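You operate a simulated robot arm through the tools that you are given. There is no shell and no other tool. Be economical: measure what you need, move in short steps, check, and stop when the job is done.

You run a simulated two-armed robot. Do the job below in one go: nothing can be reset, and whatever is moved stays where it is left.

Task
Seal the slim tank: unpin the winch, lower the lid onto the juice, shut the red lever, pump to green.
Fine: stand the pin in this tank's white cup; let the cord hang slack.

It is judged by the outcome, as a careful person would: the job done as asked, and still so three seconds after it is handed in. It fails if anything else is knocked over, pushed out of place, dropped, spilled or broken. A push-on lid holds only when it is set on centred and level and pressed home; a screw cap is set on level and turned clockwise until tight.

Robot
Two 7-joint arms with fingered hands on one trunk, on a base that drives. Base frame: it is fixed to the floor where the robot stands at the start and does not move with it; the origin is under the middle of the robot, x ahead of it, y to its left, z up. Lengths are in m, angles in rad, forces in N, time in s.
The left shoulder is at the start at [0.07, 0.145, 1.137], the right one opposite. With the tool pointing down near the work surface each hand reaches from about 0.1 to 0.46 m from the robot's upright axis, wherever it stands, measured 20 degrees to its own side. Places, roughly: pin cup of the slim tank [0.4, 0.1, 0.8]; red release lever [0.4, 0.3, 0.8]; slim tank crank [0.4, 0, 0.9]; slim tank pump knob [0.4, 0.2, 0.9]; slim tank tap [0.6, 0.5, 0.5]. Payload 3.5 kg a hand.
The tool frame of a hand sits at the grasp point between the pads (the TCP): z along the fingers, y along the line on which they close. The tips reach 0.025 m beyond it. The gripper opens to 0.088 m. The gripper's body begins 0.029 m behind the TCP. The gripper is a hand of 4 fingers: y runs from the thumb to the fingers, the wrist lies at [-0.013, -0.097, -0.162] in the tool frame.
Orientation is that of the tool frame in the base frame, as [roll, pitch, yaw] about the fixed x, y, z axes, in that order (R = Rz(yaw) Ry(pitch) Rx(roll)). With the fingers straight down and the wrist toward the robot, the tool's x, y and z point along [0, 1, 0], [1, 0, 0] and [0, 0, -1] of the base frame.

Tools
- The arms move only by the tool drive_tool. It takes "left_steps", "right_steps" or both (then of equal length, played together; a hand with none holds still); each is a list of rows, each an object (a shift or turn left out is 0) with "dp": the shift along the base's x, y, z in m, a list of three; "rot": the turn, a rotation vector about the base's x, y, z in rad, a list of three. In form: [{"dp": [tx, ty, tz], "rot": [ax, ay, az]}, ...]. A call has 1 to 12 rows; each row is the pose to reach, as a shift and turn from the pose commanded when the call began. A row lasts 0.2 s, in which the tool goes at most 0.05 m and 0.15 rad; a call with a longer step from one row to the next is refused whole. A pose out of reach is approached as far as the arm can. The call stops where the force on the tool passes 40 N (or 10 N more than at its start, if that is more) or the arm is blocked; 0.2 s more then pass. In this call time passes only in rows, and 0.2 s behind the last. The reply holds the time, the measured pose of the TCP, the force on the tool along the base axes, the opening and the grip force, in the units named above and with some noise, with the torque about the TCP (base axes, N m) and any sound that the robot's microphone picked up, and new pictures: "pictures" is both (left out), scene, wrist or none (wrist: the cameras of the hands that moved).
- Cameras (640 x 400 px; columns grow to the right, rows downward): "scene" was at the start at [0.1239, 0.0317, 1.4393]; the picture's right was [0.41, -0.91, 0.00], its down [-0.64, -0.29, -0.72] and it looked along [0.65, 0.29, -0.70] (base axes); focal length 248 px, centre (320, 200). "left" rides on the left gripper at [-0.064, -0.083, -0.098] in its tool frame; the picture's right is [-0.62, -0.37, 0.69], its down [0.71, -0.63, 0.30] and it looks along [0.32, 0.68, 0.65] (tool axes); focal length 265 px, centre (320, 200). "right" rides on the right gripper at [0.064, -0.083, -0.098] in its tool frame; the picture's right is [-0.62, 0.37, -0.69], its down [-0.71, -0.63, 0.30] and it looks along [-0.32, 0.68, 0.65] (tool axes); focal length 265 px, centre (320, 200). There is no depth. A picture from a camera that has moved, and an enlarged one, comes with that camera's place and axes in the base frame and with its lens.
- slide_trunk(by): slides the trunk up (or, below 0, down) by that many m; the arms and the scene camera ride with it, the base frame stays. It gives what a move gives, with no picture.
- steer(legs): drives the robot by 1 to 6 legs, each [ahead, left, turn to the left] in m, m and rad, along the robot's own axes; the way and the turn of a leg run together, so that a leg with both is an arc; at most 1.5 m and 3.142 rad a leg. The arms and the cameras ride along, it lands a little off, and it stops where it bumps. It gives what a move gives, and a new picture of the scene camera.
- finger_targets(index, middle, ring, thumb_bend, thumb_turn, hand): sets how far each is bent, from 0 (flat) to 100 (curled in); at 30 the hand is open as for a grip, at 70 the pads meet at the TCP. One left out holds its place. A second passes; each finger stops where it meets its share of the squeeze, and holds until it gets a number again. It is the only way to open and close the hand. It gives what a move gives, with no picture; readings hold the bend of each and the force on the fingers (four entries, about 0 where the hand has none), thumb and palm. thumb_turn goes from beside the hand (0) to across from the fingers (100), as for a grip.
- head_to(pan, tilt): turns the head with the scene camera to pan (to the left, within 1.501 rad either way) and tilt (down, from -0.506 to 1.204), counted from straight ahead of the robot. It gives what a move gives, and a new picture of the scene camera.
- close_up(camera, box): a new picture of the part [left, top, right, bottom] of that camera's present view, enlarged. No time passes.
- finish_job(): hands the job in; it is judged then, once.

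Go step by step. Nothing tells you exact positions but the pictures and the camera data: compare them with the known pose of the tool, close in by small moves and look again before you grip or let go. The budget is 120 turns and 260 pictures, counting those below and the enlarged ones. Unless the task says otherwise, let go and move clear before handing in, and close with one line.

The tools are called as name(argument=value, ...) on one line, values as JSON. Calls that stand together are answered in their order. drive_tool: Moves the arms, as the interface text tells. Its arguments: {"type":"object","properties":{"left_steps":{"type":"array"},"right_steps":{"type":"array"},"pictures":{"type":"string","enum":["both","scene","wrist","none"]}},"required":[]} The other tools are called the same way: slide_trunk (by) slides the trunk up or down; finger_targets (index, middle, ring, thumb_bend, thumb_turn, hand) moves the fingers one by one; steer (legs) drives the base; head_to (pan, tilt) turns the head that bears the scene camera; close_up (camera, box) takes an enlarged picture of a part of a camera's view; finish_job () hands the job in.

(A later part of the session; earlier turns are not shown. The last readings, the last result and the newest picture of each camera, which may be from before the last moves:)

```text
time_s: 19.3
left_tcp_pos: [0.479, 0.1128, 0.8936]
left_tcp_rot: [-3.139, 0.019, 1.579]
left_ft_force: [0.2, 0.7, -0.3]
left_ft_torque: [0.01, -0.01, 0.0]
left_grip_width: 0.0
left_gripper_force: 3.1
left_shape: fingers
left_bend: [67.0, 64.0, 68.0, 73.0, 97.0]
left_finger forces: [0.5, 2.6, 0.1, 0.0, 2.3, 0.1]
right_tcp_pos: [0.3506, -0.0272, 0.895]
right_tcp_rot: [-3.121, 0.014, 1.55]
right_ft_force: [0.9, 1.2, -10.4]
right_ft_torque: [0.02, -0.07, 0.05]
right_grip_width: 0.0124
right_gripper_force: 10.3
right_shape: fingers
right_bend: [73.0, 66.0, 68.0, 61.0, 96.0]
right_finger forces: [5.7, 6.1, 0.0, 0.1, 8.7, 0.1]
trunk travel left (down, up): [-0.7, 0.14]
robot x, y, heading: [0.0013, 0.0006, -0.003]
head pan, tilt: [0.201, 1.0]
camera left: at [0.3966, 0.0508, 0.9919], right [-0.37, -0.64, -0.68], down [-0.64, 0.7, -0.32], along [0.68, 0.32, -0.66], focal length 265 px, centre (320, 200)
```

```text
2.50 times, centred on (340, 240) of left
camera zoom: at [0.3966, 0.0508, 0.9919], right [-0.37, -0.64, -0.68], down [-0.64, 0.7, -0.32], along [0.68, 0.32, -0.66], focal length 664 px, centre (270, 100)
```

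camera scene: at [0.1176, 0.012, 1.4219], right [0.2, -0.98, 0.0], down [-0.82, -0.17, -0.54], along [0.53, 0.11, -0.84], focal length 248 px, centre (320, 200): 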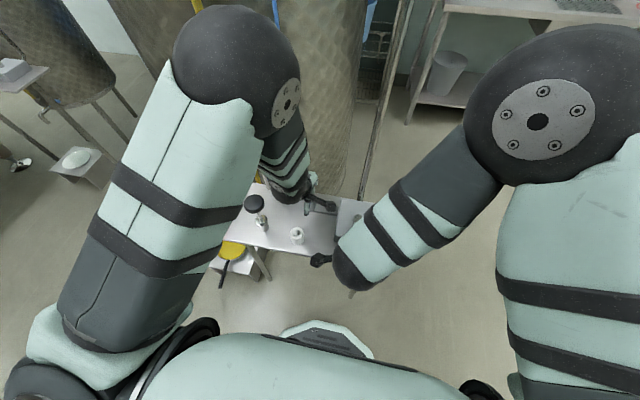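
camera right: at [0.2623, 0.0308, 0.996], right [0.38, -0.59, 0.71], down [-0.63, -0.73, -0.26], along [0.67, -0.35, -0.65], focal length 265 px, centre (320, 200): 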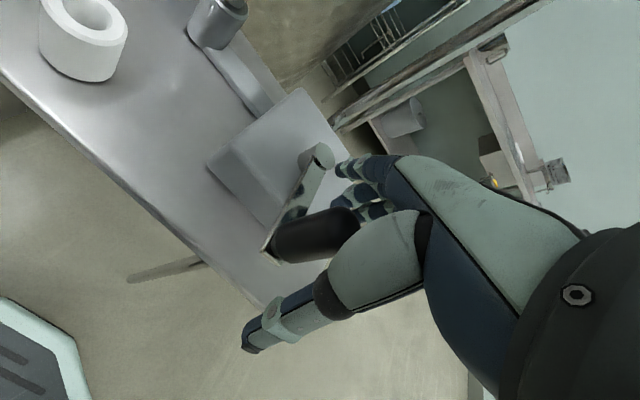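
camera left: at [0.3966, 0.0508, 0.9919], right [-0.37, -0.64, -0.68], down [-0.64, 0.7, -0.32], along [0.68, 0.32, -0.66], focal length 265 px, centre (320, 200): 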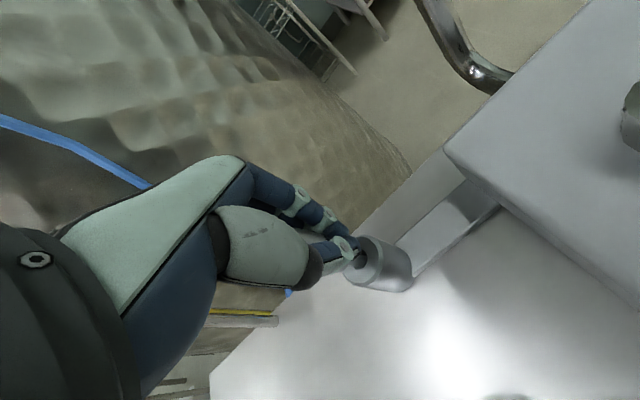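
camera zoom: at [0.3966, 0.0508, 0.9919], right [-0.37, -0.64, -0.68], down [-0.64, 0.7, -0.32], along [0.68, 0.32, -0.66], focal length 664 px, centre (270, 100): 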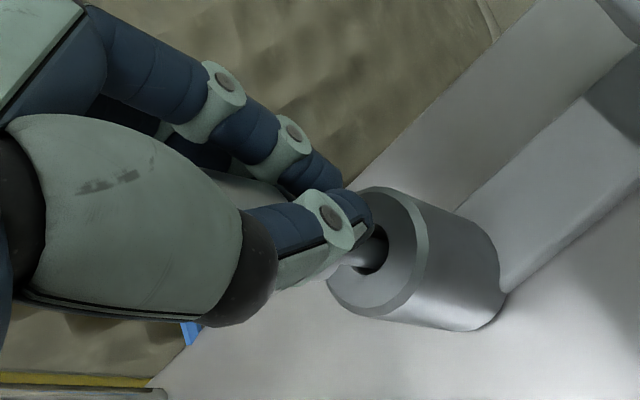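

The pin is rising: the shank shows in the collar and the fingertips have hooked beneath its head. Keep lifting.

drive_tool(left_steps=[{"dp": [0, 0, 0.008]}, {"dp": [0, 0, 0.016]}, {"dp": [0, 0, 0.024]}, {"dp": [0, 0, 0.034]}], pictures="wrist")

close_up(camera="left", box=[240, 160, 440, 320])

```text
time_s: 20.3
left_tcp_pos: [0.4788, 0.1144, 0.9278]
left_tcp_rot: [-3.141, 0.02, 1.577]
left_ft_force: [0.3, 0.2, -0.8]
left_ft_torque: [-0.02, 0.04, -0.02]
left_grip_width: 0.0001
left_gripper_force: 2.7
left_shape: fingers
left_bend: [68.0, 64.0, 68.0, 73.0, 97.0]
left_finger forces: [0.4, 2.3, 0.1, 0.0, 2.1, 0.0]
right_tcp_pos: [0.3514, -0.0258, 0.8944]
right_tcp_rot: [-3.12, 0.015, 1.551]
right_ft_force: [1.8, 0.1, -11.1]
right_ft_torque: [0.04, -0.08, 0.03]
right_grip_width: 0.0123
right_gripper_force: 10.3
right_shape: fingers
right_bend: [73.0, 66.0, 68.0, 61.0, 96.0]
right_finger forces: [5.7, 6.3, 0.0, 0.0, 8.6, 0.0]
trunk travel left (down, up): [-0.7, 0.14]
robot x, y, heading: [-0.0009, 0.0009, -0.003]
head pan, tilt: [0.201, 1.0]
camera left: at [0.3963, 0.0509, 1.0262], right [-0.37, -0.64, -0.68], down [-0.64, 0.7, -0.32], along [0.68, 0.32, -0.66], focal length 265 px, centre (320, 200)
```

left: 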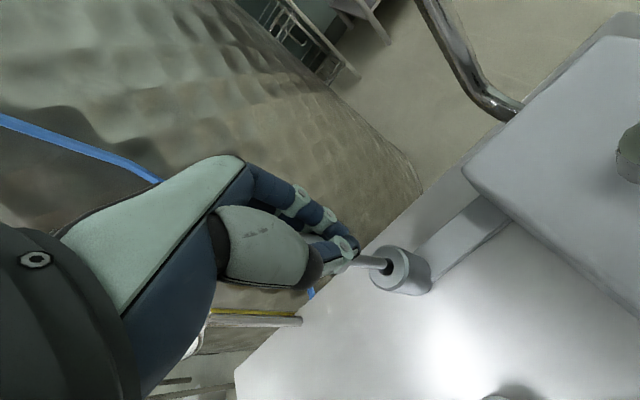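

```text
2.50 times, centred on (340, 240) of left
camera zoom: at [0.3963, 0.0509, 1.0262], right [-0.37, -0.64, -0.68], down [-0.64, 0.7, -0.32], along [0.68, 0.32, -0.66], focal length 664 px, centre (270, 100)
```

zoom: 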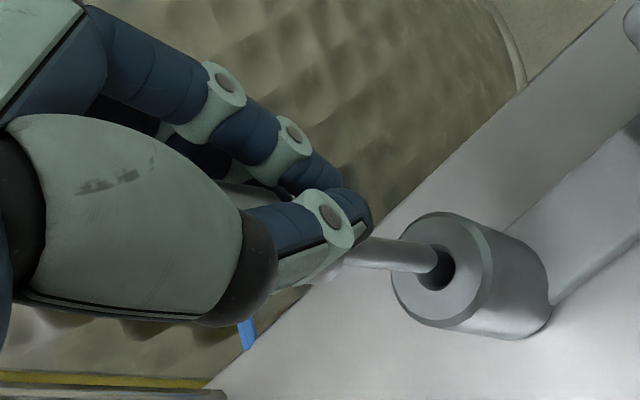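

Tighten the grip on the shank gently, and lift on.

finger_targets(hand="left", index=78, middle=78, ring=74, thumb_bend=78)

drive_tool(left_steps=[{"dp": [0, 0, 0.008]}, {"dp": [0, 0, 0.016]}, {"dp": [0, 0, 0.024]}, {"dp": [0, 0, 0.032]}, {"dp": [0, 0, 0.04]}], pictures="wrist")

```text
time_s: 21.3
left_tcp_pos: [0.4788, 0.1142, 0.9288]
left_tcp_rot: [-3.14, 0.019, 1.577]
left_ft_force: [0.4, 0.7, 0.4]
left_ft_torque: [0.0, -0.04, 0.04]
left_grip_width: 0.0
left_gripper_force: 0.0
left_shape: fingers
left_bend: [74.0, 78.0, 74.0, 75.0, 96.0]
left_finger forces: [0.0, 0.0, 0.0, 0.0, 0.0, 0.0]
right_tcp_pos: [0.3523, -0.0259, 0.8942]
right_tcp_rot: [-3.12, 0.015, 1.551]
right_ft_force: [1.4, 2.0, -10.9]
right_ft_torque: [0.04, -0.08, 0.05]
right_grip_width: 0.0121
right_gripper_force: 10.1
right_shape: fingers
right_bend: [73.0, 66.0, 68.0, 61.0, 96.0]
right_finger forces: [5.7, 6.3, 0.1, 0.0, 8.6, 0.1]
trunk travel left (down, up): [-0.7, 0.14]
robot x, y, heading: [0.0008, -0.0015, -0.002]
head pan, tilt: [0.201, 1.0]
```

```text
time_s: 22.5
left_tcp_pos: [0.4787, 0.1133, 0.9684]
left_tcp_rot: [-3.141, 0.019, 1.578]
left_ft_force: [0.3, 0.7, 0.2]
left_ft_torque: [0.0, -0.01, 0.0]
left_grip_width: 0.0
left_gripper_force: 0.1
left_shape: fingers
left_bend: [74.0, 78.0, 74.0, 75.0, 96.0]
left_finger forces: [0.0, 0.1, 0.0, 0.0, 0.0, 0.0]
right_tcp_pos: [0.3525, -0.026, 0.895]
right_tcp_rot: [-3.121, 0.014, 1.55]
right_ft_force: [1.0, 0.8, -11.0]
right_ft_torque: [0.02, -0.07, 0.05]
right_grip_width: 0.0122
right_gripper_force: 10.2
right_shape: fingers
right_bend: [73.0, 66.0, 68.0, 61.0, 96.0]
right_finger forces: [5.6, 6.4, 0.0, 0.1, 8.6, 0.1]
trunk travel left (down, up): [-0.7, 0.14]
robot x, y, heading: [-0.0036, -0.0019, -0.001]
head pan, tilt: [0.201, 1.0]
camera left: at [0.397, 0.0509, 1.0662], right [-0.37, -0.64, -0.68], down [-0.64, 0.7, -0.32], along [0.68, 0.32, -0.66], focal length 265 px, centre (320, 200)
```

left: 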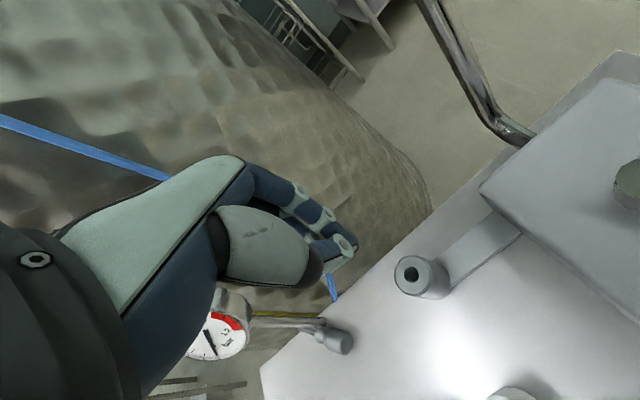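

The fingers report empty. Look for the pin.

close_up(camera="left", box=[200, 220, 440, 400])

close_up(camera="scene", box=[220, 150, 380, 290])

```text
2.22 times, centred on (320, 310) of left
camera zoom: at [0.397, 0.0509, 1.0662], right [-0.37, -0.64, -0.68], down [-0.64, 0.7, -0.32], along [0.68, 0.32, -0.66], focal length 590 px, centre (320, -44)
```

zoom: 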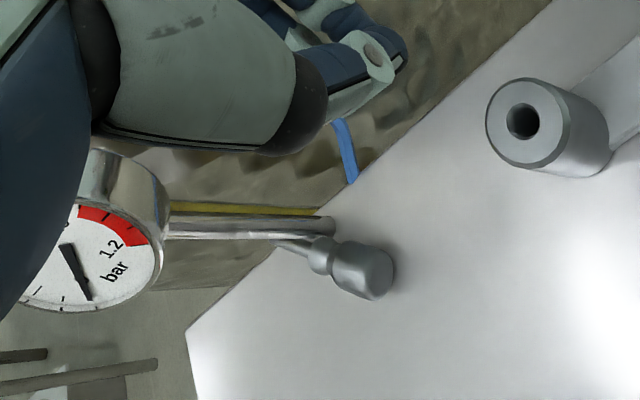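

```text
2.86 times, centred on (300, 220) of scene
camera zoom: at [0.1187, 0.0122, 1.4218], right [0.2, -0.98, 0.0], down [-0.83, -0.17, -0.54], along [0.53, 0.11, -0.84], focal length 708 px, centre (377, 143)
```

zoom: 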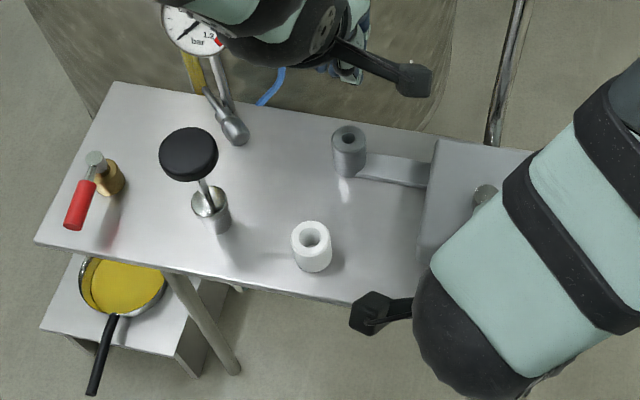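

The pin slipped out sideways and now lies on the table leaning on the gauge post, head toward the robot (~.495,.245,.80). I'll back the left hand off and inspect before regrasping.

drive_tool(left_steps=[{"dp": [-0.02, -0.01, 0.04]}, {"dp": [-0.05, -0.02, 0.07]}, {"dp": [-0.08, -0.02, 0.09]}], pictures="wrist")

finger_targets(hand="left", index=35, middle=35, ring=35, thumb_bend=35)

close_up(camera="scene", box=[230, 140, 310, 220])

close_up(camera="left", box=[300, 250, 440, 390])

```text
time_s: 23.3
left_tcp_pos: [0.3977, 0.0954, 1.0595]
left_tcp_rot: [3.141, 0.023, 1.579]
left_ft_force: [-0.3, -0.1, 0.8]
left_ft_torque: [-0.06, 0.02, -0.04]
left_grip_width: 0.0001
left_gripper_force: 0.1
left_shape: fingers
left_bend: [74.0, 78.0, 74.0, 75.0, 96.0]
left_finger forces: [0.1, 0.0, 0.0, 0.0, 0.1, 0.1]
right_tcp_pos: [0.3514, -0.0262, 0.8959]
right_tcp_rot: [-3.122, 0.018, 1.55]
right_ft_force: [2.0, 0.3, -11.1]
right_ft_torque: [0.01, -0.07, 0.02]
right_grip_width: 0.0118
right_gripper_force: 10.0
right_shape: fingers
right_bend: [73.0, 65.0, 68.0, 61.0, 96.0]
right_finger forces: [5.3, 6.7, 0.0, 0.0, 8.3, 0.0]
trunk travel left (down, up): [-0.7, 0.14]
robot x, y, heading: [-0.0004, 0.0004, 0.002]
head pan, tilt: [0.201, 1.0]
camera left: at [0.316, 0.0328, 1.1577], right [-0.36, -0.64, -0.68], down [-0.64, 0.7, -0.32], along [0.68, 0.31, -0.66], focal length 265 px, centre (320, 200)
```

left: 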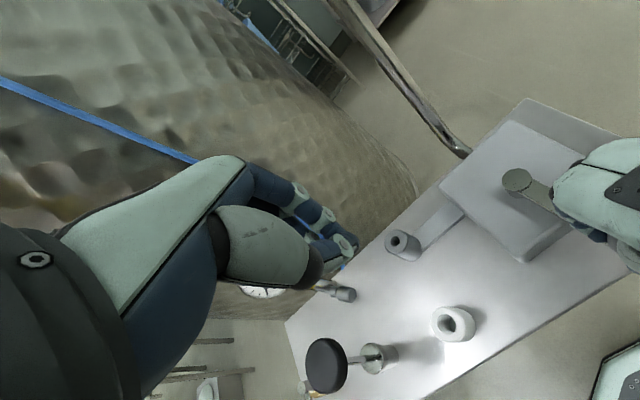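

```text
time_s: 24.3
left_tcp_pos: [0.3987, 0.0941, 1.0584]
left_tcp_rot: [-3.14, 0.02, 1.576]
left_ft_force: [0.0, -0.3, 0.4]
left_ft_torque: [-0.02, 0.0, 0.03]
left_grip_width: 0.0739
left_gripper_force: 0.1
left_shape: fingers
left_bend: [35.0, 35.0, 35.0, 35.0, 97.0]
left_finger forces: [0.1, 0.0, 0.1, 0.1, 0.0, 0.0]
right_tcp_pos: [0.3516, -0.0251, 0.8949]
right_tcp_rot: [-3.122, 0.013, 1.55]
right_ft_force: [0.5, 0.3, -8.1]
right_ft_torque: [0.01, -0.07, 0.02]
right_grip_width: 0.0117
right_gripper_force: 10.3
right_shape: fingers
right_bend: [73.0, 65.0, 68.0, 61.0, 96.0]
right_finger forces: [5.5, 6.5, 0.1, 0.0, 8.7, 0.1]
trunk travel left (down, up): [-0.7, 0.14]
robot x, y, heading: [0.0005, -0.0014, 0.003]
head pan, tilt: [0.201, 1.0]
```

```text
5.00 times, centred on (270, 180) of scene
camera zoom: at [0.1185, 0.0123, 1.4218], right [0.2, -0.98, 0.0], down [-0.83, -0.17, -0.54], along [0.53, 0.11, -0.84], focal length 1240 px, centre (570, 300)
```

zoom: 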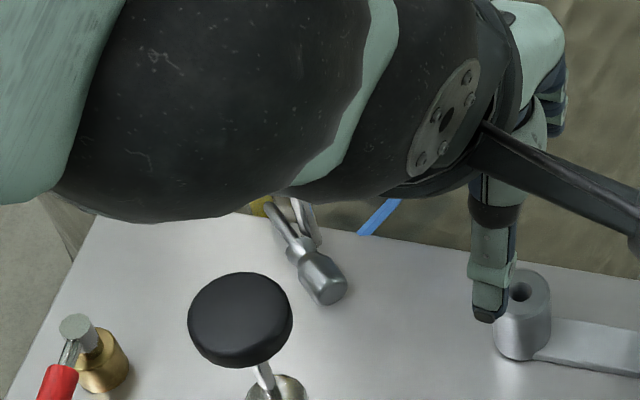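

```text
2.86 times, centred on (370, 320) of left
camera zoom: at [0.3168, 0.031, 1.157], right [-0.36, -0.64, -0.68], down [-0.64, 0.7, -0.32], along [0.68, 0.32, -0.66], focal length 758 px, centre (177, -143)
```

zoom: 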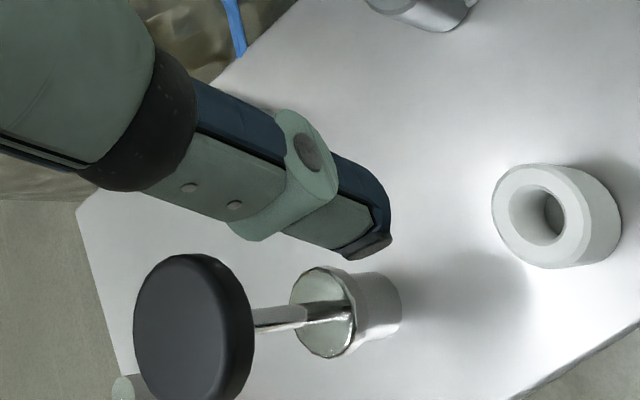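

The pin lies nearly flat, axis ~45° in plan, head end near (.495,.242). I'll turn the left hand 45° clockwise so it closes across the pin, staying high first.

drive_tool(left_steps=[{"dp": [0.0, 0.03, 0.0], "rot": [0, 0, -0.14]}, {"dp": [0.01, 0.06, 0.0], "rot": [0, 0, -0.28]}, {"dp": [0.03, 0.08, 0], "rot": [0, 0, -0.42]}, {"dp": [0.05, 0.1, 0], "rot": [0, 0, -0.56]}, {"dp": [0.07, 0.11, 0.0], "rot": [0, 0, -0.69]}, {"dp": [0.085, 0.113, 0.0], "rot": [0, 0, -0.785]}], pictures="both")

```text
time_s: 25.7
left_tcp_pos: [0.4845, 0.2065, 1.0573]
left_tcp_rot: [-3.141, 0.02, 0.791]
left_ft_force: [-0.2, 0.6, 0.5]
left_ft_torque: [0.0, 0.0, -0.03]
left_grip_width: 0.0736
left_gripper_force: 0.0
left_shape: fingers
left_bend: [35.0, 35.0, 35.0, 35.0, 97.0]
left_finger forces: [0.0, 0.0, 0.1, 0.0, 0.1, 0.0]
right_tcp_pos: [0.3522, -0.0268, 0.8949]
right_tcp_rot: [-3.12, 0.011, 1.551]
right_ft_force: [1.0, 1.5, -6.7]
right_ft_torque: [0.02, -0.06, 0.01]
right_grip_width: 0.0113
right_gripper_force: 10.4
right_shape: fingers
right_bend: [73.0, 65.0, 68.0, 61.0, 96.0]
right_finger forces: [5.6, 6.7, 0.1, 0.0, 8.9, 0.0]
trunk travel left (down, up): [-0.7, 0.14]
robot x, y, heading: [-0.002, 0.0009, 0.001]
head pan, tilt: [0.201, 1.0]
camera scene: at [0.1189, 0.0122, 1.4218], right [0.2, -0.98, 0.0], down [-0.83, -0.17, -0.54], along [0.53, 0.11, -0.84], focal length 248 px, centre (320, 200)
camera left: at [0.3823, 0.2212, 1.1558], right [-0.71, -0.19, -0.68], down [0.05, 0.95, -0.32], along [0.7, -0.26, -0.66], focal length 265 px, centre (320, 200)
```

scene: 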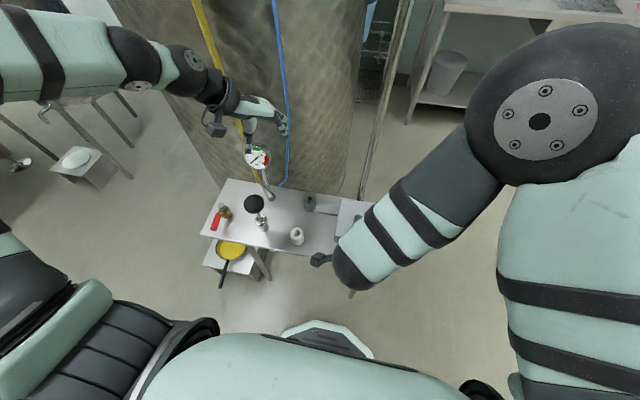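
left: 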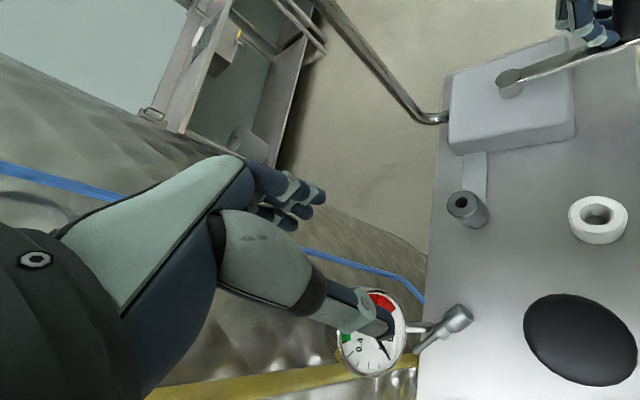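

close_up(camera="left", box=[330, 260, 510, 400])

close_up(camera="scene", box=[230, 130, 310, 210])

```text
2.86 times, centred on (420, 330) of left
camera zoom: at [0.3823, 0.2212, 1.1558], right [-0.71, -0.19, -0.68], down [0.05, 0.95, -0.32], along [0.7, -0.26, -0.66], focal length 758 px, centre (34, -171)
```

zoom: 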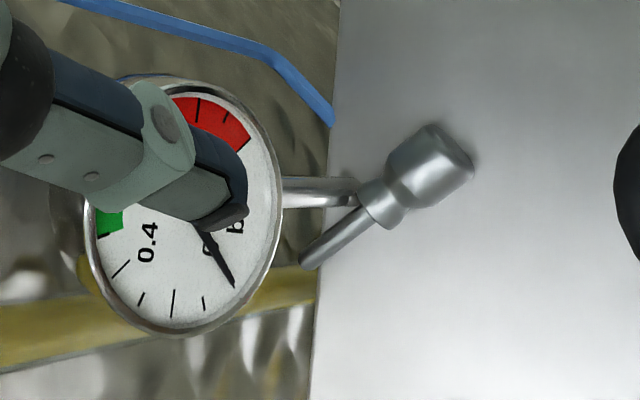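

```text
5.00 times, centred on (270, 170) of scene
camera zoom: at [0.1189, 0.0122, 1.4218], right [0.2, -0.98, 0.0], down [-0.83, -0.17, -0.54], along [0.53, 0.11, -0.84], focal length 1240 px, centre (570, 350)
```

zoom: 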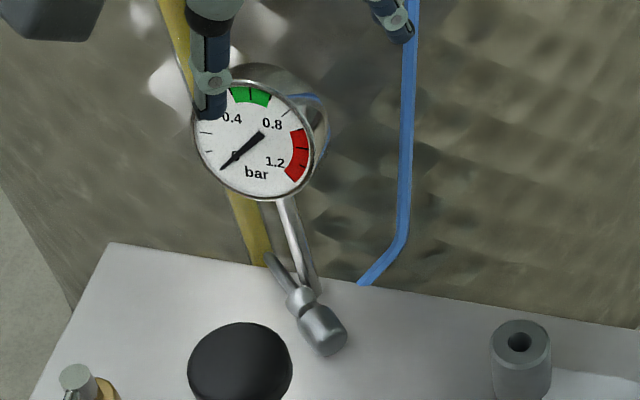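

Pin head centre ≈ (.496,.245,.80). Descend to its right side, clear of gauge, then look.

drive_tool(left_steps=[{"dp": [0.002, -0.004, -0.04], "rot": [0, 0, -0.04]}, {"dp": [0.002, -0.004, -0.08], "rot": [0, 0, -0.08]}, {"dp": [0.002, -0.004, -0.12], "rot": [0, 0, -0.08]}, {"dp": [0.002, -0.004, -0.16], "rot": [0, 0, -0.08]}, {"dp": [0.002, -0.004, -0.2], "rot": [0, 0, -0.08]}], pictures="both")

close_up(camera="scene", box=[220, 130, 320, 230])

```text
time_s: 26.9
left_tcp_pos: [0.4836, 0.199, 0.8583]
left_tcp_rot: [-3.14, 0.022, 0.71]
left_ft_force: [-5.3, -8.3, -1.2]
left_ft_torque: [0.46, -0.45, 0.08]
left_grip_width: 0.074
left_gripper_force: 4.0
left_shape: fingers
left_bend: [35.0, 35.0, 35.0, 35.0, 97.0]
left_finger forces: [0.1, 0.0, 0.0, 0.0, 0.0, 9.2]
right_tcp_pos: [0.3517, -0.0268, 0.8954]
right_tcp_rot: [-3.123, 0.011, 1.549]
right_ft_force: [3.4, 2.4, -8.6]
right_ft_torque: [0.02, -0.13, 0.0]
right_grip_width: 0.0116
right_gripper_force: 10.3
right_shape: fingers
right_bend: [73.0, 65.0, 68.0, 61.0, 96.0]
right_finger forces: [6.7, 7.3, 0.1, 0.0, 7.8, 0.1]
trunk travel left (down, up): [-0.7, 0.14]
robot x, y, heading: [-0.0007, -0.0013, -0.001]
head pan, tilt: [0.201, 1.0]
camera scene: at [0.1178, 0.0113, 1.4219], right [0.2, -0.98, 0.0], down [-0.82, -0.17, -0.54], along [0.53, 0.11, -0.84], focal length 248 px, centre (320, 200)
camera left: at [0.3834, 0.2232, 0.9566], right [-0.72, -0.13, -0.68], down [0.13, 0.94, -0.32], along [0.68, -0.32, -0.66], focal length 265 px, centre (320, 200)
```

scene: 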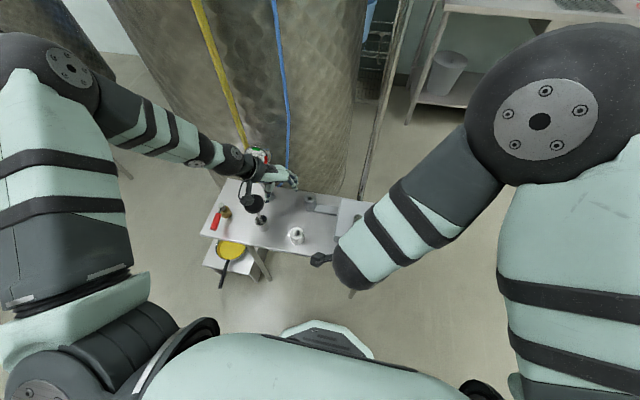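
left: 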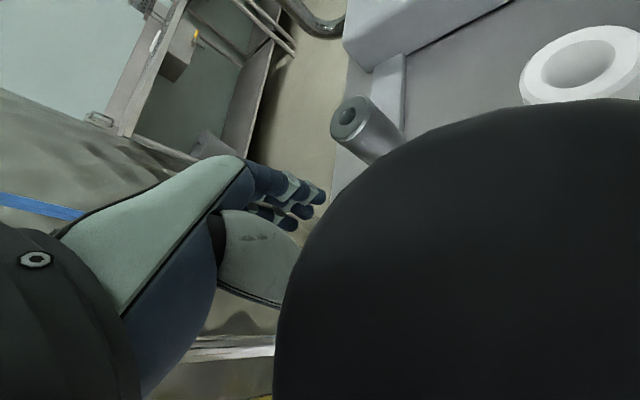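

```text
4.00 times, centred on (270, 180) of scene
camera zoom: at [0.1178, 0.0113, 1.4219], right [0.2, -0.98, 0.0], down [-0.82, -0.17, -0.54], along [0.53, 0.11, -0.84], focal length 992 px, centre (520, 280)
```

zoom: 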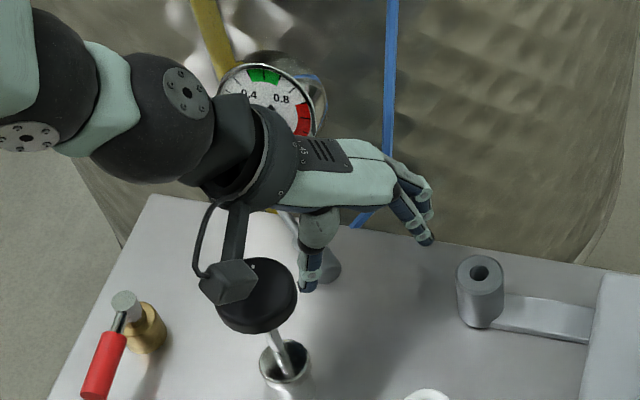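

The palm brushes the gauge here – this approach is wrong. Retreat straight up at once.

drive_tool(left_steps=[{"dp": [-0.003, -0.005, 0.02]}, {"dp": [-0.003, -0.006, 0.06]}, {"dp": [-0.003, -0.006, 0.1]}, {"dp": [-0.003, -0.006, 0.14]}, {"dp": [-0.01, -0.01, 0.18]}, {"dp": [-0.03, -0.03, 0.2]}], pictures="none")

close_up(camera="scene", box=[210, 120, 330, 240])

```text
time_s: 28.3
left_tcp_pos: [0.4549, 0.1712, 1.058]
left_tcp_rot: [-3.14, 0.019, 0.714]
left_ft_force: [-0.1, 0.0, -0.8]
left_ft_torque: [0.02, -0.01, 0.0]
left_grip_width: 0.0741
left_gripper_force: 0.0
left_shape: fingers
left_bend: [35.0, 35.0, 35.0, 35.0, 97.0]
left_finger forces: [0.0, 0.0, 0.1, 0.0, 0.0, 0.0]
right_tcp_pos: [0.3525, -0.027, 0.8965]
right_tcp_rot: [-3.121, 0.011, 1.552]
right_ft_force: [2.6, 1.9, -7.3]
right_ft_torque: [0.02, -0.1, 0.05]
right_grip_width: 0.011
right_gripper_force: 10.0
right_shape: fingers
right_bend: [73.0, 65.0, 68.0, 62.0, 96.0]
right_finger forces: [5.8, 6.9, 0.1, 0.1, 8.4, 0.0]
trunk travel left (down, up): [-0.7, 0.14]
robot x, y, heading: [0.0012, 0.0001, -0.001]
head pan, tilt: [0.201, 1.0]
```

```text
3.33 times, centred on (270, 180) of scene
camera zoom: at [0.1176, 0.0112, 1.4218], right [0.2, -0.98, 0.0], down [-0.82, -0.17, -0.54], along [0.53, 0.11, -0.84], focal length 826 px, centre (487, 267)
```

zoom: 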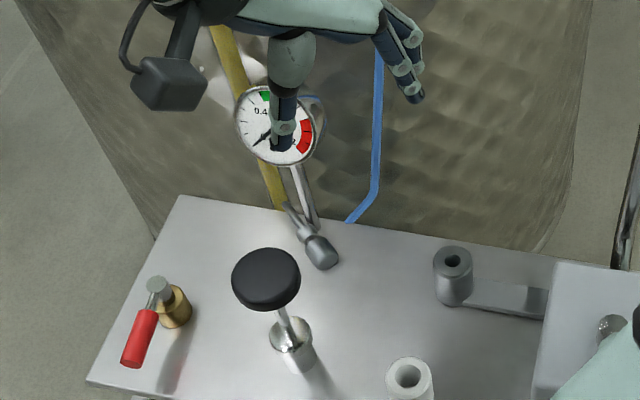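

Nothing displaced. New plan: turn the left hand so its wrist lies to the right-rear, tilt it forward, and hook the pin's head back toward the clear table area along its own axis.

drive_tool(left_steps=[{"dp": [-0.01, 0, 0.01], "rot": [0, 0, 0.14]}, {"dp": [-0.02, 0, 0.01], "rot": [0, 0, 0.28]}, {"dp": [-0.03, 0, 0.01], "rot": [0, 0, 0.42]}, {"dp": [-0.03, 0, 0.01], "rot": [0, 0, 0.56]}, {"dp": [-0.03, 0, 0.01], "rot": [0, 0, 0.7]}, {"dp": [-0.03, 0, 0.01], "rot": [0, 0, 0.84]}, {"dp": [-0.03, 0, 0.01], "rot": [0, 0, 0.98]}, {"dp": [-0.03, 0, 0.01], "rot": [0, 0, 1.12]}, {"dp": [-0.03, 0, 0.01], "rot": [0, 0, 1.26]}, {"dp": [-0.03, 0, 0.01], "rot": [0, 0, 1.4]}, {"dp": [-0.03, 0, 0.01], "rot": [0, 0, 1.52]}], pictures="both")

```text
time_s: 30.7
left_tcp_pos: [0.4262, 0.1739, 1.0693]
left_tcp_rot: [-3.141, 0.024, 2.234]
left_ft_force: [0.3, 1.0, 0.1]
left_ft_torque: [-0.04, -0.05, 0.01]
left_grip_width: 0.0742
left_gripper_force: 0.2
left_shape: fingers
left_bend: [35.0, 35.0, 35.0, 35.0, 97.0]
left_finger forces: [0.0, 0.0, 0.0, 0.1, 0.1, 0.0]
left hand out of reach, approached as far as the arm can: row 5, 6, 7, 8, 9, 10
right_tcp_pos: [0.3514, -0.0245, 0.896]
right_tcp_rot: [-3.125, 0.02, 1.548]
right_ft_force: [4.3, -3.3, -7.6]
right_ft_torque: [-0.1, -0.11, -0.01]
right_grip_width: 0.0099
right_gripper_force: 9.9
right_shape: fingers
right_bend: [73.0, 65.0, 68.0, 62.0, 96.0]
right_finger forces: [4.7, 8.1, 0.0, 0.1, 6.9, 0.1]
trunk travel left (down, up): [-0.7, 0.14]
robot x, y, heading: [0.0002, -0.0012, -0.004]
head pan, tilt: [0.201, 1.0]
camera scene: at [0.1169, 0.0166, 1.4218], right [0.2, -0.98, 0.0], down [-0.82, -0.17, -0.54], along [0.53, 0.1, -0.84], focal length 248 px, centre (320, 200)
camera left: at [0.3992, 0.0761, 1.1676], right [0.1, -0.73, -0.68], down [-0.93, 0.17, -0.32], along [0.35, 0.66, -0.66], focal length 265 px, centre (320, 200)
```

scene: 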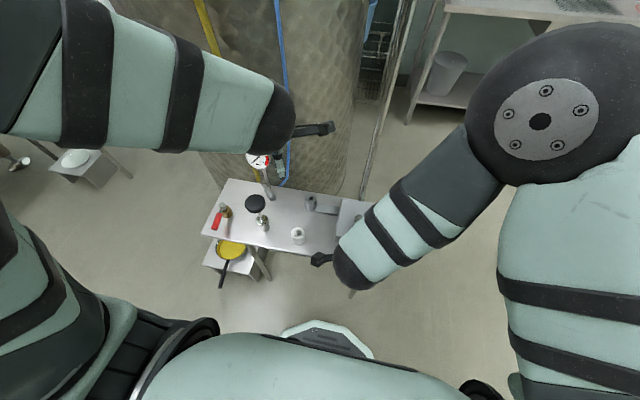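
left: 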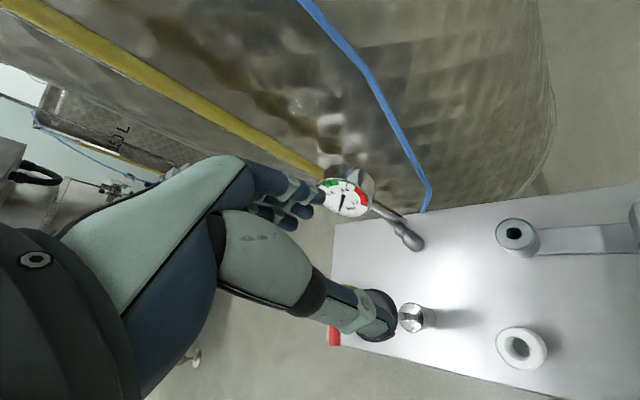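

drive_tool(left_steps=[{"rot": [0.086, -0.11, 0]}, {"rot": [0.173, -0.22, 0]}, {"rot": [0.259, -0.33, 0]}, {"rot": [0.339, -0.433, 0]}], pictures="wrist")

finger_targets(hand="left", index=66, middle=66, ring=66, thumb_bend=30)

close_up(camera="left", box=[220, 100, 480, 360])

```text
time_s: 31.7
left_tcp_pos: [0.4314, 0.1798, 1.0774]
left_tcp_rot: [2.604, 0.066, 2.255]
left_ft_force: [0.2, -0.8, -0.3]
left_ft_torque: [0.02, 0.01, -0.01]
left_grip_width: 0.0738
left_gripper_force: 0.0
left_shape: fingers
left_bend: [35.0, 35.0, 35.0, 35.0, 97.0]
left_finger forces: [0.1, 0.1, 0.0, 0.0, 0.0, 0.1]
right_tcp_pos: [0.3499, -0.0323, 0.8935]
right_tcp_rot: [-3.118, 0.031, 1.553]
right_ft_force: [11.3, 3.0, 6.4]
right_ft_torque: [0.06, -0.19, 0.08]
right_grip_width: 0.0093
right_gripper_force: 12.6
right_shape: fingers
right_bend: [73.0, 63.0, 68.0, 64.0, 96.0]
right_finger forces: [8.3, 10.0, 0.0, 0.0, 6.0, 0.0]
trunk travel left (down, up): [-0.7, 0.14]
robot x, y, heading: [0.0011, 0.0011, -0.0]
head pan, tilt: [0.201, 1.0]
camera left: at [0.3756, 0.0561, 1.121], right [0.45, -0.5, -0.74], down [-0.72, 0.28, -0.63], along [0.52, 0.82, -0.23], focal length 265 px, centre (320, 200)
```

left: 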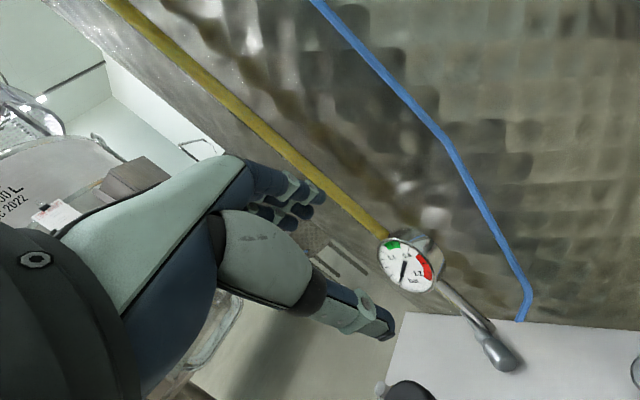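

```text
time_s: 32.7
left_tcp_pos: [0.4302, 0.1823, 1.0758]
left_tcp_rot: [2.597, 0.048, 2.255]
left_ft_force: [-0.2, 0.3, 0.2]
left_ft_torque: [0.0, 0.02, -0.01]
left_grip_width: 0.0457
left_gripper_force: 0.0
left_shape: fingers
left_bend: [66.0, 66.0, 66.0, 30.0, 97.0]
left_finger forces: [0.1, 0.0, 0.0, 0.0, 0.0, 0.1]
right_tcp_pos: [0.3491, -0.0333, 0.8916]
right_tcp_rot: [-3.111, 0.032, 1.552]
right_ft_force: [14.7, 3.9, 9.7]
right_ft_torque: [0.06, -0.35, 0.07]
right_grip_width: 0.0071
right_gripper_force: 12.7
right_shape: fingers
right_bend: [73.0, 62.0, 68.0, 66.0, 96.0]
right_finger forces: [8.9, 11.0, 0.1, 0.0, 5.4, 0.0]
trunk travel left (down, up): [-0.7, 0.14]
robot x, y, heading: [-0.0019, -0.0001, 0.003]
head pan, tilt: [0.201, 1.0]
```

```text
1.54 times, centred on (350, 230) of left
camera zoom: at [0.3745, 0.058, 1.1173], right [0.45, -0.48, -0.75], down [-0.73, 0.29, -0.62], along [0.52, 0.83, -0.22], focal length 408 px, centre (274, 154)
```

zoom: 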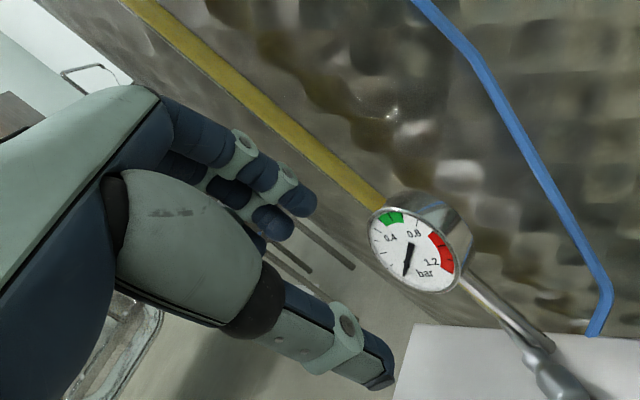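

The right-hand forces are drifting; check the crank hand before continuing.

close_up(camera="right", box=[160, 60, 480, 360])

close_up(camera="scene", box=[200, 80, 440, 300])

```text
1.33 times, centred on (320, 210) of right
camera zoom: at [0.2702, 0.0367, 0.9912], right [0.38, -0.6, 0.7], down [-0.65, -0.71, -0.26], along [0.66, -0.36, -0.66], focal length 354 px, centre (320, 187)
```

zoom: 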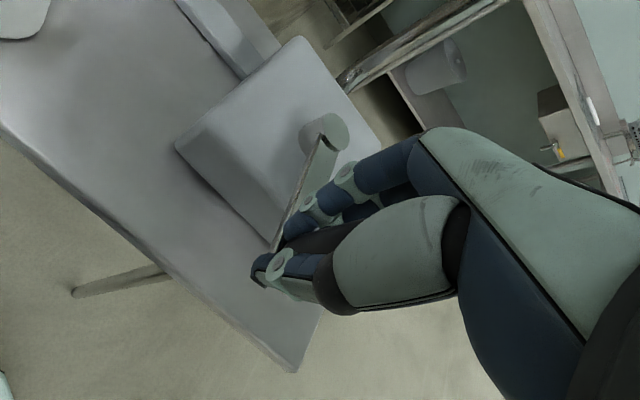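

```text
1.82 times, centred on (320, 190) of scene
camera zoom: at [0.1212, 0.0129, 1.4229], right [0.19, -0.98, 0.0], down [-0.82, -0.16, -0.55], along [0.54, 0.1, -0.83], focal length 451 px, centre (320, 218)
```

zoom: 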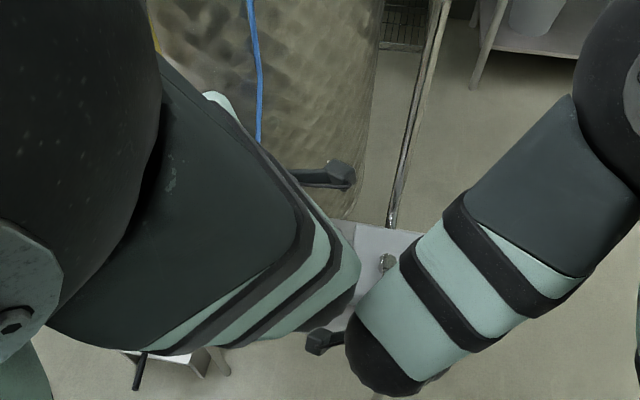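

The left forearm is crowding the right arm. The crank showed no load change when the pin came out, so I can free the right hand. First move the left arm out of the way to the left.

drive_tool(left_steps=[{"dp": [-0.01, 0.03, 0.02], "rot": [0, 0, 0]}, {"dp": [-0.02, 0.065, 0.04], "rot": [0, 0, -0.12]}, {"dp": [-0.03, 0.1, 0.06], "rot": [0, 0, -0.26]}, {"dp": [-0.04, 0.135, 0.08], "rot": [0, 0, -0.4]}, {"dp": [-0.05, 0.17, 0.09], "rot": [0, 0, -0.54]}, {"dp": [-0.05, 0.2, 0.1], "rot": [0, 0, -0.68]}, {"dp": [-0.05, 0.22, 0.1], "rot": [0, 0, -0.8]}], pictures="scene")

```text
time_s: 34.3
left_tcp_pos: [0.3771, 0.3926, 1.1695]
left_tcp_rot: [2.593, 0.016, 1.423]
left_ft_force: [-0.3, 0.0, -1.1]
left_ft_torque: [0.06, -0.03, 0.0]
left_grip_width: 0.0455
left_gripper_force: 0.0
left_shape: fingers
left_bend: [66.0, 66.0, 66.0, 30.0, 98.0]
left_finger forces: [0.0, 0.1, 0.0, 0.1, 0.0, 0.0]
left hand out of reach, approached as far as the arm can: row 1, 2, 3, 4, 5, 6
right_tcp_pos: [0.3525, -0.0255, 0.8949]
right_tcp_rot: [-3.119, 0.011, 1.553]
right_ft_force: [6.4, 3.5, -6.7]
right_ft_torque: [0.03, -0.12, 0.03]
right_grip_width: 0.0001
right_gripper_force: 8.2
right_shape: fingers
right_bend: [73.0, 64.0, 68.0, 69.0, 95.0]
right_finger forces: [4.6, 7.4, 0.0, 0.0, 4.4, 0.1]
trunk travel left (down, up): [-0.7, 0.14]
robot x, y, heading: [0.0024, -0.0026, -0.001]
head pan, tilt: [0.201, 1.0]
camera scene: at [0.1185, 0.0127, 1.4218], right [0.2, -0.98, 0.0], down [-0.83, -0.17, -0.54], along [0.53, 0.11, -0.84], focal length 248 px, centre (320, 200)
```

scene: 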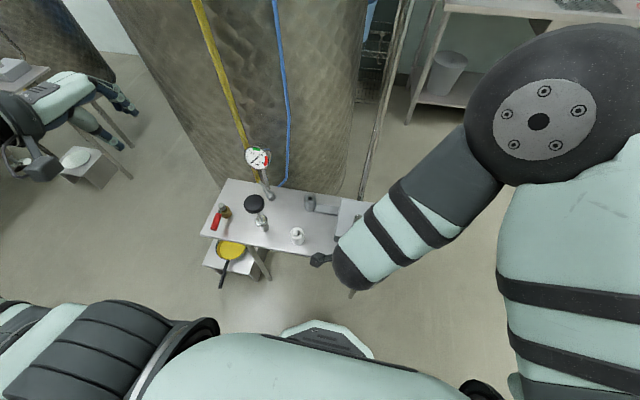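

Left arm clear. Now open the right hand gently (still around the knob) and see if the crank moves.

finger_targets(hand="right", index=45, middle=45, ring=45, thumb_bend=45)

close_up(camera="right", box=[160, 60, 480, 360])

```text
time_s: 35.3
left_tcp_pos: [0.3752, 0.3921, 1.1697]
left_tcp_rot: [2.591, 0.016, 1.423]
left_ft_force: [-0.1, 0.4, 0.1]
left_ft_torque: [0.0, -0.01, -0.02]
left_grip_width: 0.0454
left_gripper_force: 0.0
left_shape: fingers
left_bend: [66.0, 66.0, 66.0, 30.0, 98.0]
left_finger forces: [0.1, 0.0, 0.0, 0.0, 0.0, 0.1]
right_tcp_pos: [0.351, -0.0261, 0.8959]
right_tcp_rot: [-3.123, 0.013, 1.551]
right_ft_force: [-0.8, 0.7, 0.0]
right_ft_torque: [-0.06, -0.02, 0.0]
right_grip_width: 0.0521
right_gripper_force: 0.2
right_shape: fingers
right_bend: [45.0, 45.0, 45.0, 45.0, 97.0]
right_finger forces: [0.0, 0.1, 0.0, 0.0, 0.0, 0.0]
trunk travel left (down, up): [-0.7, 0.14]
robot x, y, heading: [-0.0023, -0.0012, -0.008]
head pan, tilt: [0.201, 1.0]
```

```text
1.33 times, centred on (320, 210) of right
camera zoom: at [0.2709, 0.0418, 0.995], right [0.37, -0.62, 0.69], down [-0.65, -0.71, -0.28], along [0.66, -0.35, -0.66], focal length 354 px, centre (320, 187)
```

zoom: 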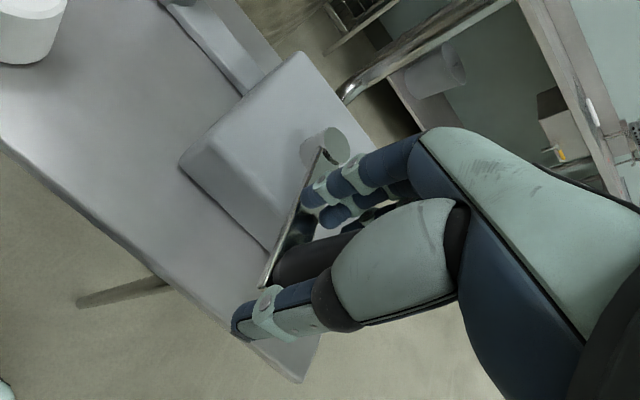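

The crank stays put by itself. Raise the right hand, swing it over toward the pin with wrist right-rear.

drive_tool(right_steps=[{"dp": [0, 0, 0.04]}, {"dp": [0, 0, 0.08]}, {"dp": [0, 0.02, 0.12]}, {"dp": [0.01, 0.05, 0.14], "rot": [0, 0, 0.14]}, {"dp": [0.03, 0.085, 0.14], "rot": [0, 0, 0.28]}, {"dp": [0.05, 0.12, 0.14], "rot": [0, 0, 0.42]}, {"dp": [0.065, 0.155, 0.14], "rot": [0, 0, 0.56]}, {"dp": [0.08, 0.185, 0.14], "rot": [0, 0, 0.7]}, {"dp": [0.085, 0.2, 0.14], "rot": [0, 0, 0.75]}], pictures="both")

finger_targets(hand="right", index=68, middle=68, ring=68, thumb_bend=30)

```text
time_s: 37.3
left_tcp_pos: [0.3753, 0.3918, 1.17]
left_tcp_rot: [2.593, 0.016, 1.424]
left_ft_force: [-0.3, 0.2, 0.3]
left_ft_torque: [0.01, 0.02, 0.03]
left_grip_width: 0.0458
left_gripper_force: 0.3
left_shape: fingers
left_bend: [66.0, 66.0, 66.0, 30.0, 98.0]
left_finger forces: [0.0, 0.1, 0.2, 0.0, 0.0, 0.1]
right_tcp_pos: [0.4344, 0.1736, 1.0418]
right_tcp_rot: [3.131, 0.042, 2.328]
right_ft_force: [0.4, -0.5, 0.1]
right_ft_torque: [-0.02, -0.01, -0.02]
right_grip_width: 0.0522
right_gripper_force: 0.2
right_shape: fingers
right_bend: [45.0, 45.0, 45.0, 45.0, 97.0]
right_finger forces: [0.0, 0.0, 0.1, 0.1, 0.0, 0.0]
trunk travel left (down, up): [-0.7, 0.14]
robot x, y, heading: [-0.0005, -0.001, 0.003]
head pan, tilt: [0.201, 1.0]
camera scene: at [0.1168, 0.0123, 1.422], right [0.2, -0.98, 0.0], down [-0.82, -0.17, -0.54], along [0.53, 0.11, -0.84], focal length 248 px, centre (320, 200)
camera right: at [0.3268, 0.1664, 1.1376], right [0.67, -0.18, 0.72], down [0.04, -0.96, -0.28], along [0.74, 0.22, -0.63], focal length 265 px, centre (320, 200)
```

scene: 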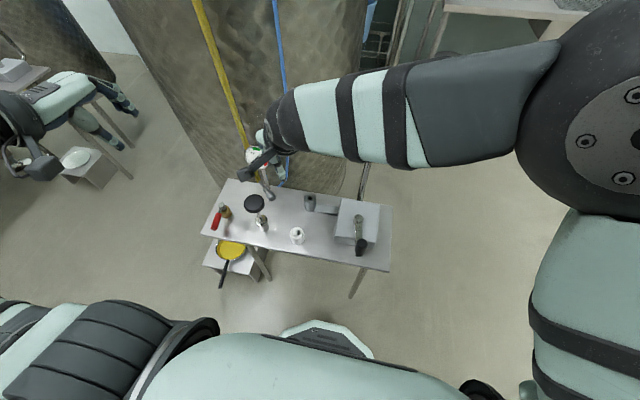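
right: 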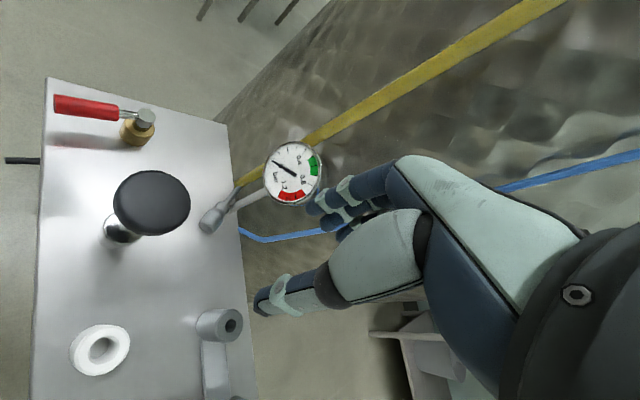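

```text
time_s: 38.3
left_tcp_pos: [0.376, 0.3931, 1.1695]
left_tcp_rot: [2.591, 0.016, 1.423]
left_ft_force: [0.0, -0.6, 0.2]
left_ft_torque: [0.02, -0.02, -0.03]
left_grip_width: 0.0458
left_gripper_force: 0.0
left_shape: fingers
left_bend: [66.0, 66.0, 66.0, 30.0, 98.0]
left_finger forces: [0.0, 0.0, 0.0, 0.0, 0.0, 0.0]
right_tcp_pos: [0.4371, 0.1714, 1.0389]
right_tcp_rot: [3.137, 0.04, 2.319]
right_ft_force: [-0.4, 0.0, 0.0]
right_ft_torque: [0.02, 0.02, -0.01]
right_grip_width: 0.0433
right_gripper_force: 0.1
right_shape: fingers
right_bend: [68.0, 68.0, 68.0, 30.0, 97.0]
right_finger forces: [0.0, 0.0, 0.1, 0.0, 0.0, 0.0]
trunk travel left (down, up): [-0.7, 0.14]
robot x, y, heading: [-0.0009, 0.0028, 0.0]
head pan, tilt: [0.201, 1.0]
```

drive_tool(right_steps=[{"dp": [0.005, 0.01, 0], "rot": [0, 0, 0.14]}, {"dp": [0.015, 0.02, 0], "rot": [0, 0, 0.29]}], pictures="none")

drive_tool(right_steps=[{"rot": [0.117, -0.067, 0]}, {"rot": [0.234, -0.134, 0]}, {"dp": [0, 0, -0.03], "rot": [0.347, -0.199, 0]}, {"dp": [0, 0, -0.07], "rot": [0.4, -0.23, 0]}], pictures="both")

```text
time_s: 38.9
left_tcp_pos: [0.3767, 0.3931, 1.1696]
left_tcp_rot: [2.595, 0.017, 1.424]
left_ft_force: [0.8, -0.5, -0.1]
left_ft_torque: [0.0, -0.01, 0.01]
left_grip_width: 0.0455
left_gripper_force: 0.1
left_shape: fingers
left_bend: [66.0, 66.0, 66.0, 30.0, 98.0]
left_finger forces: [0.0, 0.1, 0.0, 0.1, 0.0, 0.0]
right_tcp_pos: [0.4548, 0.1904, 1.0455]
right_tcp_rot: [3.13, 0.042, 2.609]
right_ft_force: [-0.5, -0.4, 0.4]
right_ft_torque: [0.01, -0.01, 0.0]
right_grip_width: 0.0436
right_gripper_force: 0.1
right_shape: fingers
right_bend: [68.0, 68.0, 68.0, 30.0, 97.0]
right_finger forces: [0.0, 0.1, 0.1, 0.0, 0.0, 0.1]
trunk travel left (down, up): [-0.7, 0.14]
robot x, y, heading: [0.0014, -0.0005, 0.002]
head pan, tilt: [0.201, 1.0]
```

```text
time_s: 39.9
left_tcp_pos: [0.3771, 0.3918, 1.1689]
left_tcp_rot: [2.592, 0.017, 1.422]
left_ft_force: [0.9, -1.3, -0.4]
left_ft_torque: [0.0, 0.0, 0.02]
left_grip_width: 0.0456
left_gripper_force: 0.1
left_shape: fingers
left_bend: [66.0, 66.0, 66.0, 30.0, 98.0]
left_finger forces: [0.0, 0.0, 0.1, 0.0, 0.1, 0.1]
right_tcp_pos: [0.4481, 0.1944, 0.9593]
right_tcp_rot: [2.695, 0.044, 2.601]
right_ft_force: [0.2, 0.8, 0.0]
right_ft_torque: [0.0, -0.03, 0.02]
right_grip_width: 0.0436
right_gripper_force: 0.0
right_shape: fingers
right_bend: [68.0, 68.0, 68.0, 30.0, 97.0]
right_finger forces: [0.1, 0.0, 0.0, 0.0, 0.0, 0.0]
trunk travel left (down, up): [-0.7, 0.14]
robot x, y, heading: [0.0029, -0.0013, -0.002]
head pan, tilt: [0.201, 1.0]
camera scene: at [0.119, 0.0127, 1.4218], right [0.2, -0.98, 0.0], down [-0.83, -0.17, -0.54], along [0.53, 0.11, -0.84], focal length 248 px, centre (320, 200)
camera right: at [0.33, 0.1287, 1.0093], right [0.52, -0.27, 0.81], down [0.41, -0.75, -0.52], along [0.75, 0.6, -0.28], focal length 265 px, centre (320, 200)
```

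scene: 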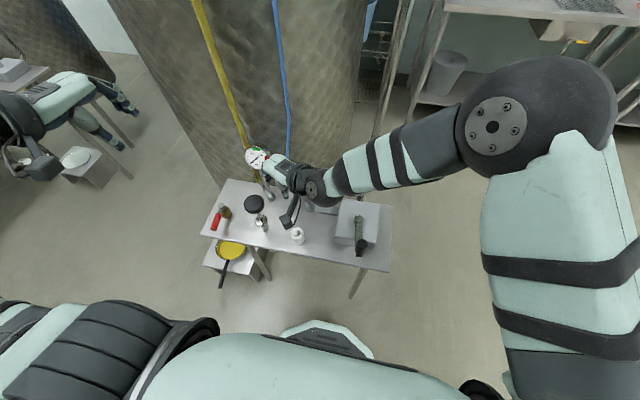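
right: 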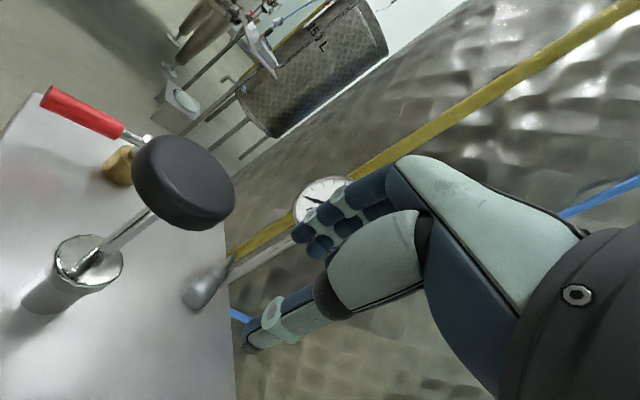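

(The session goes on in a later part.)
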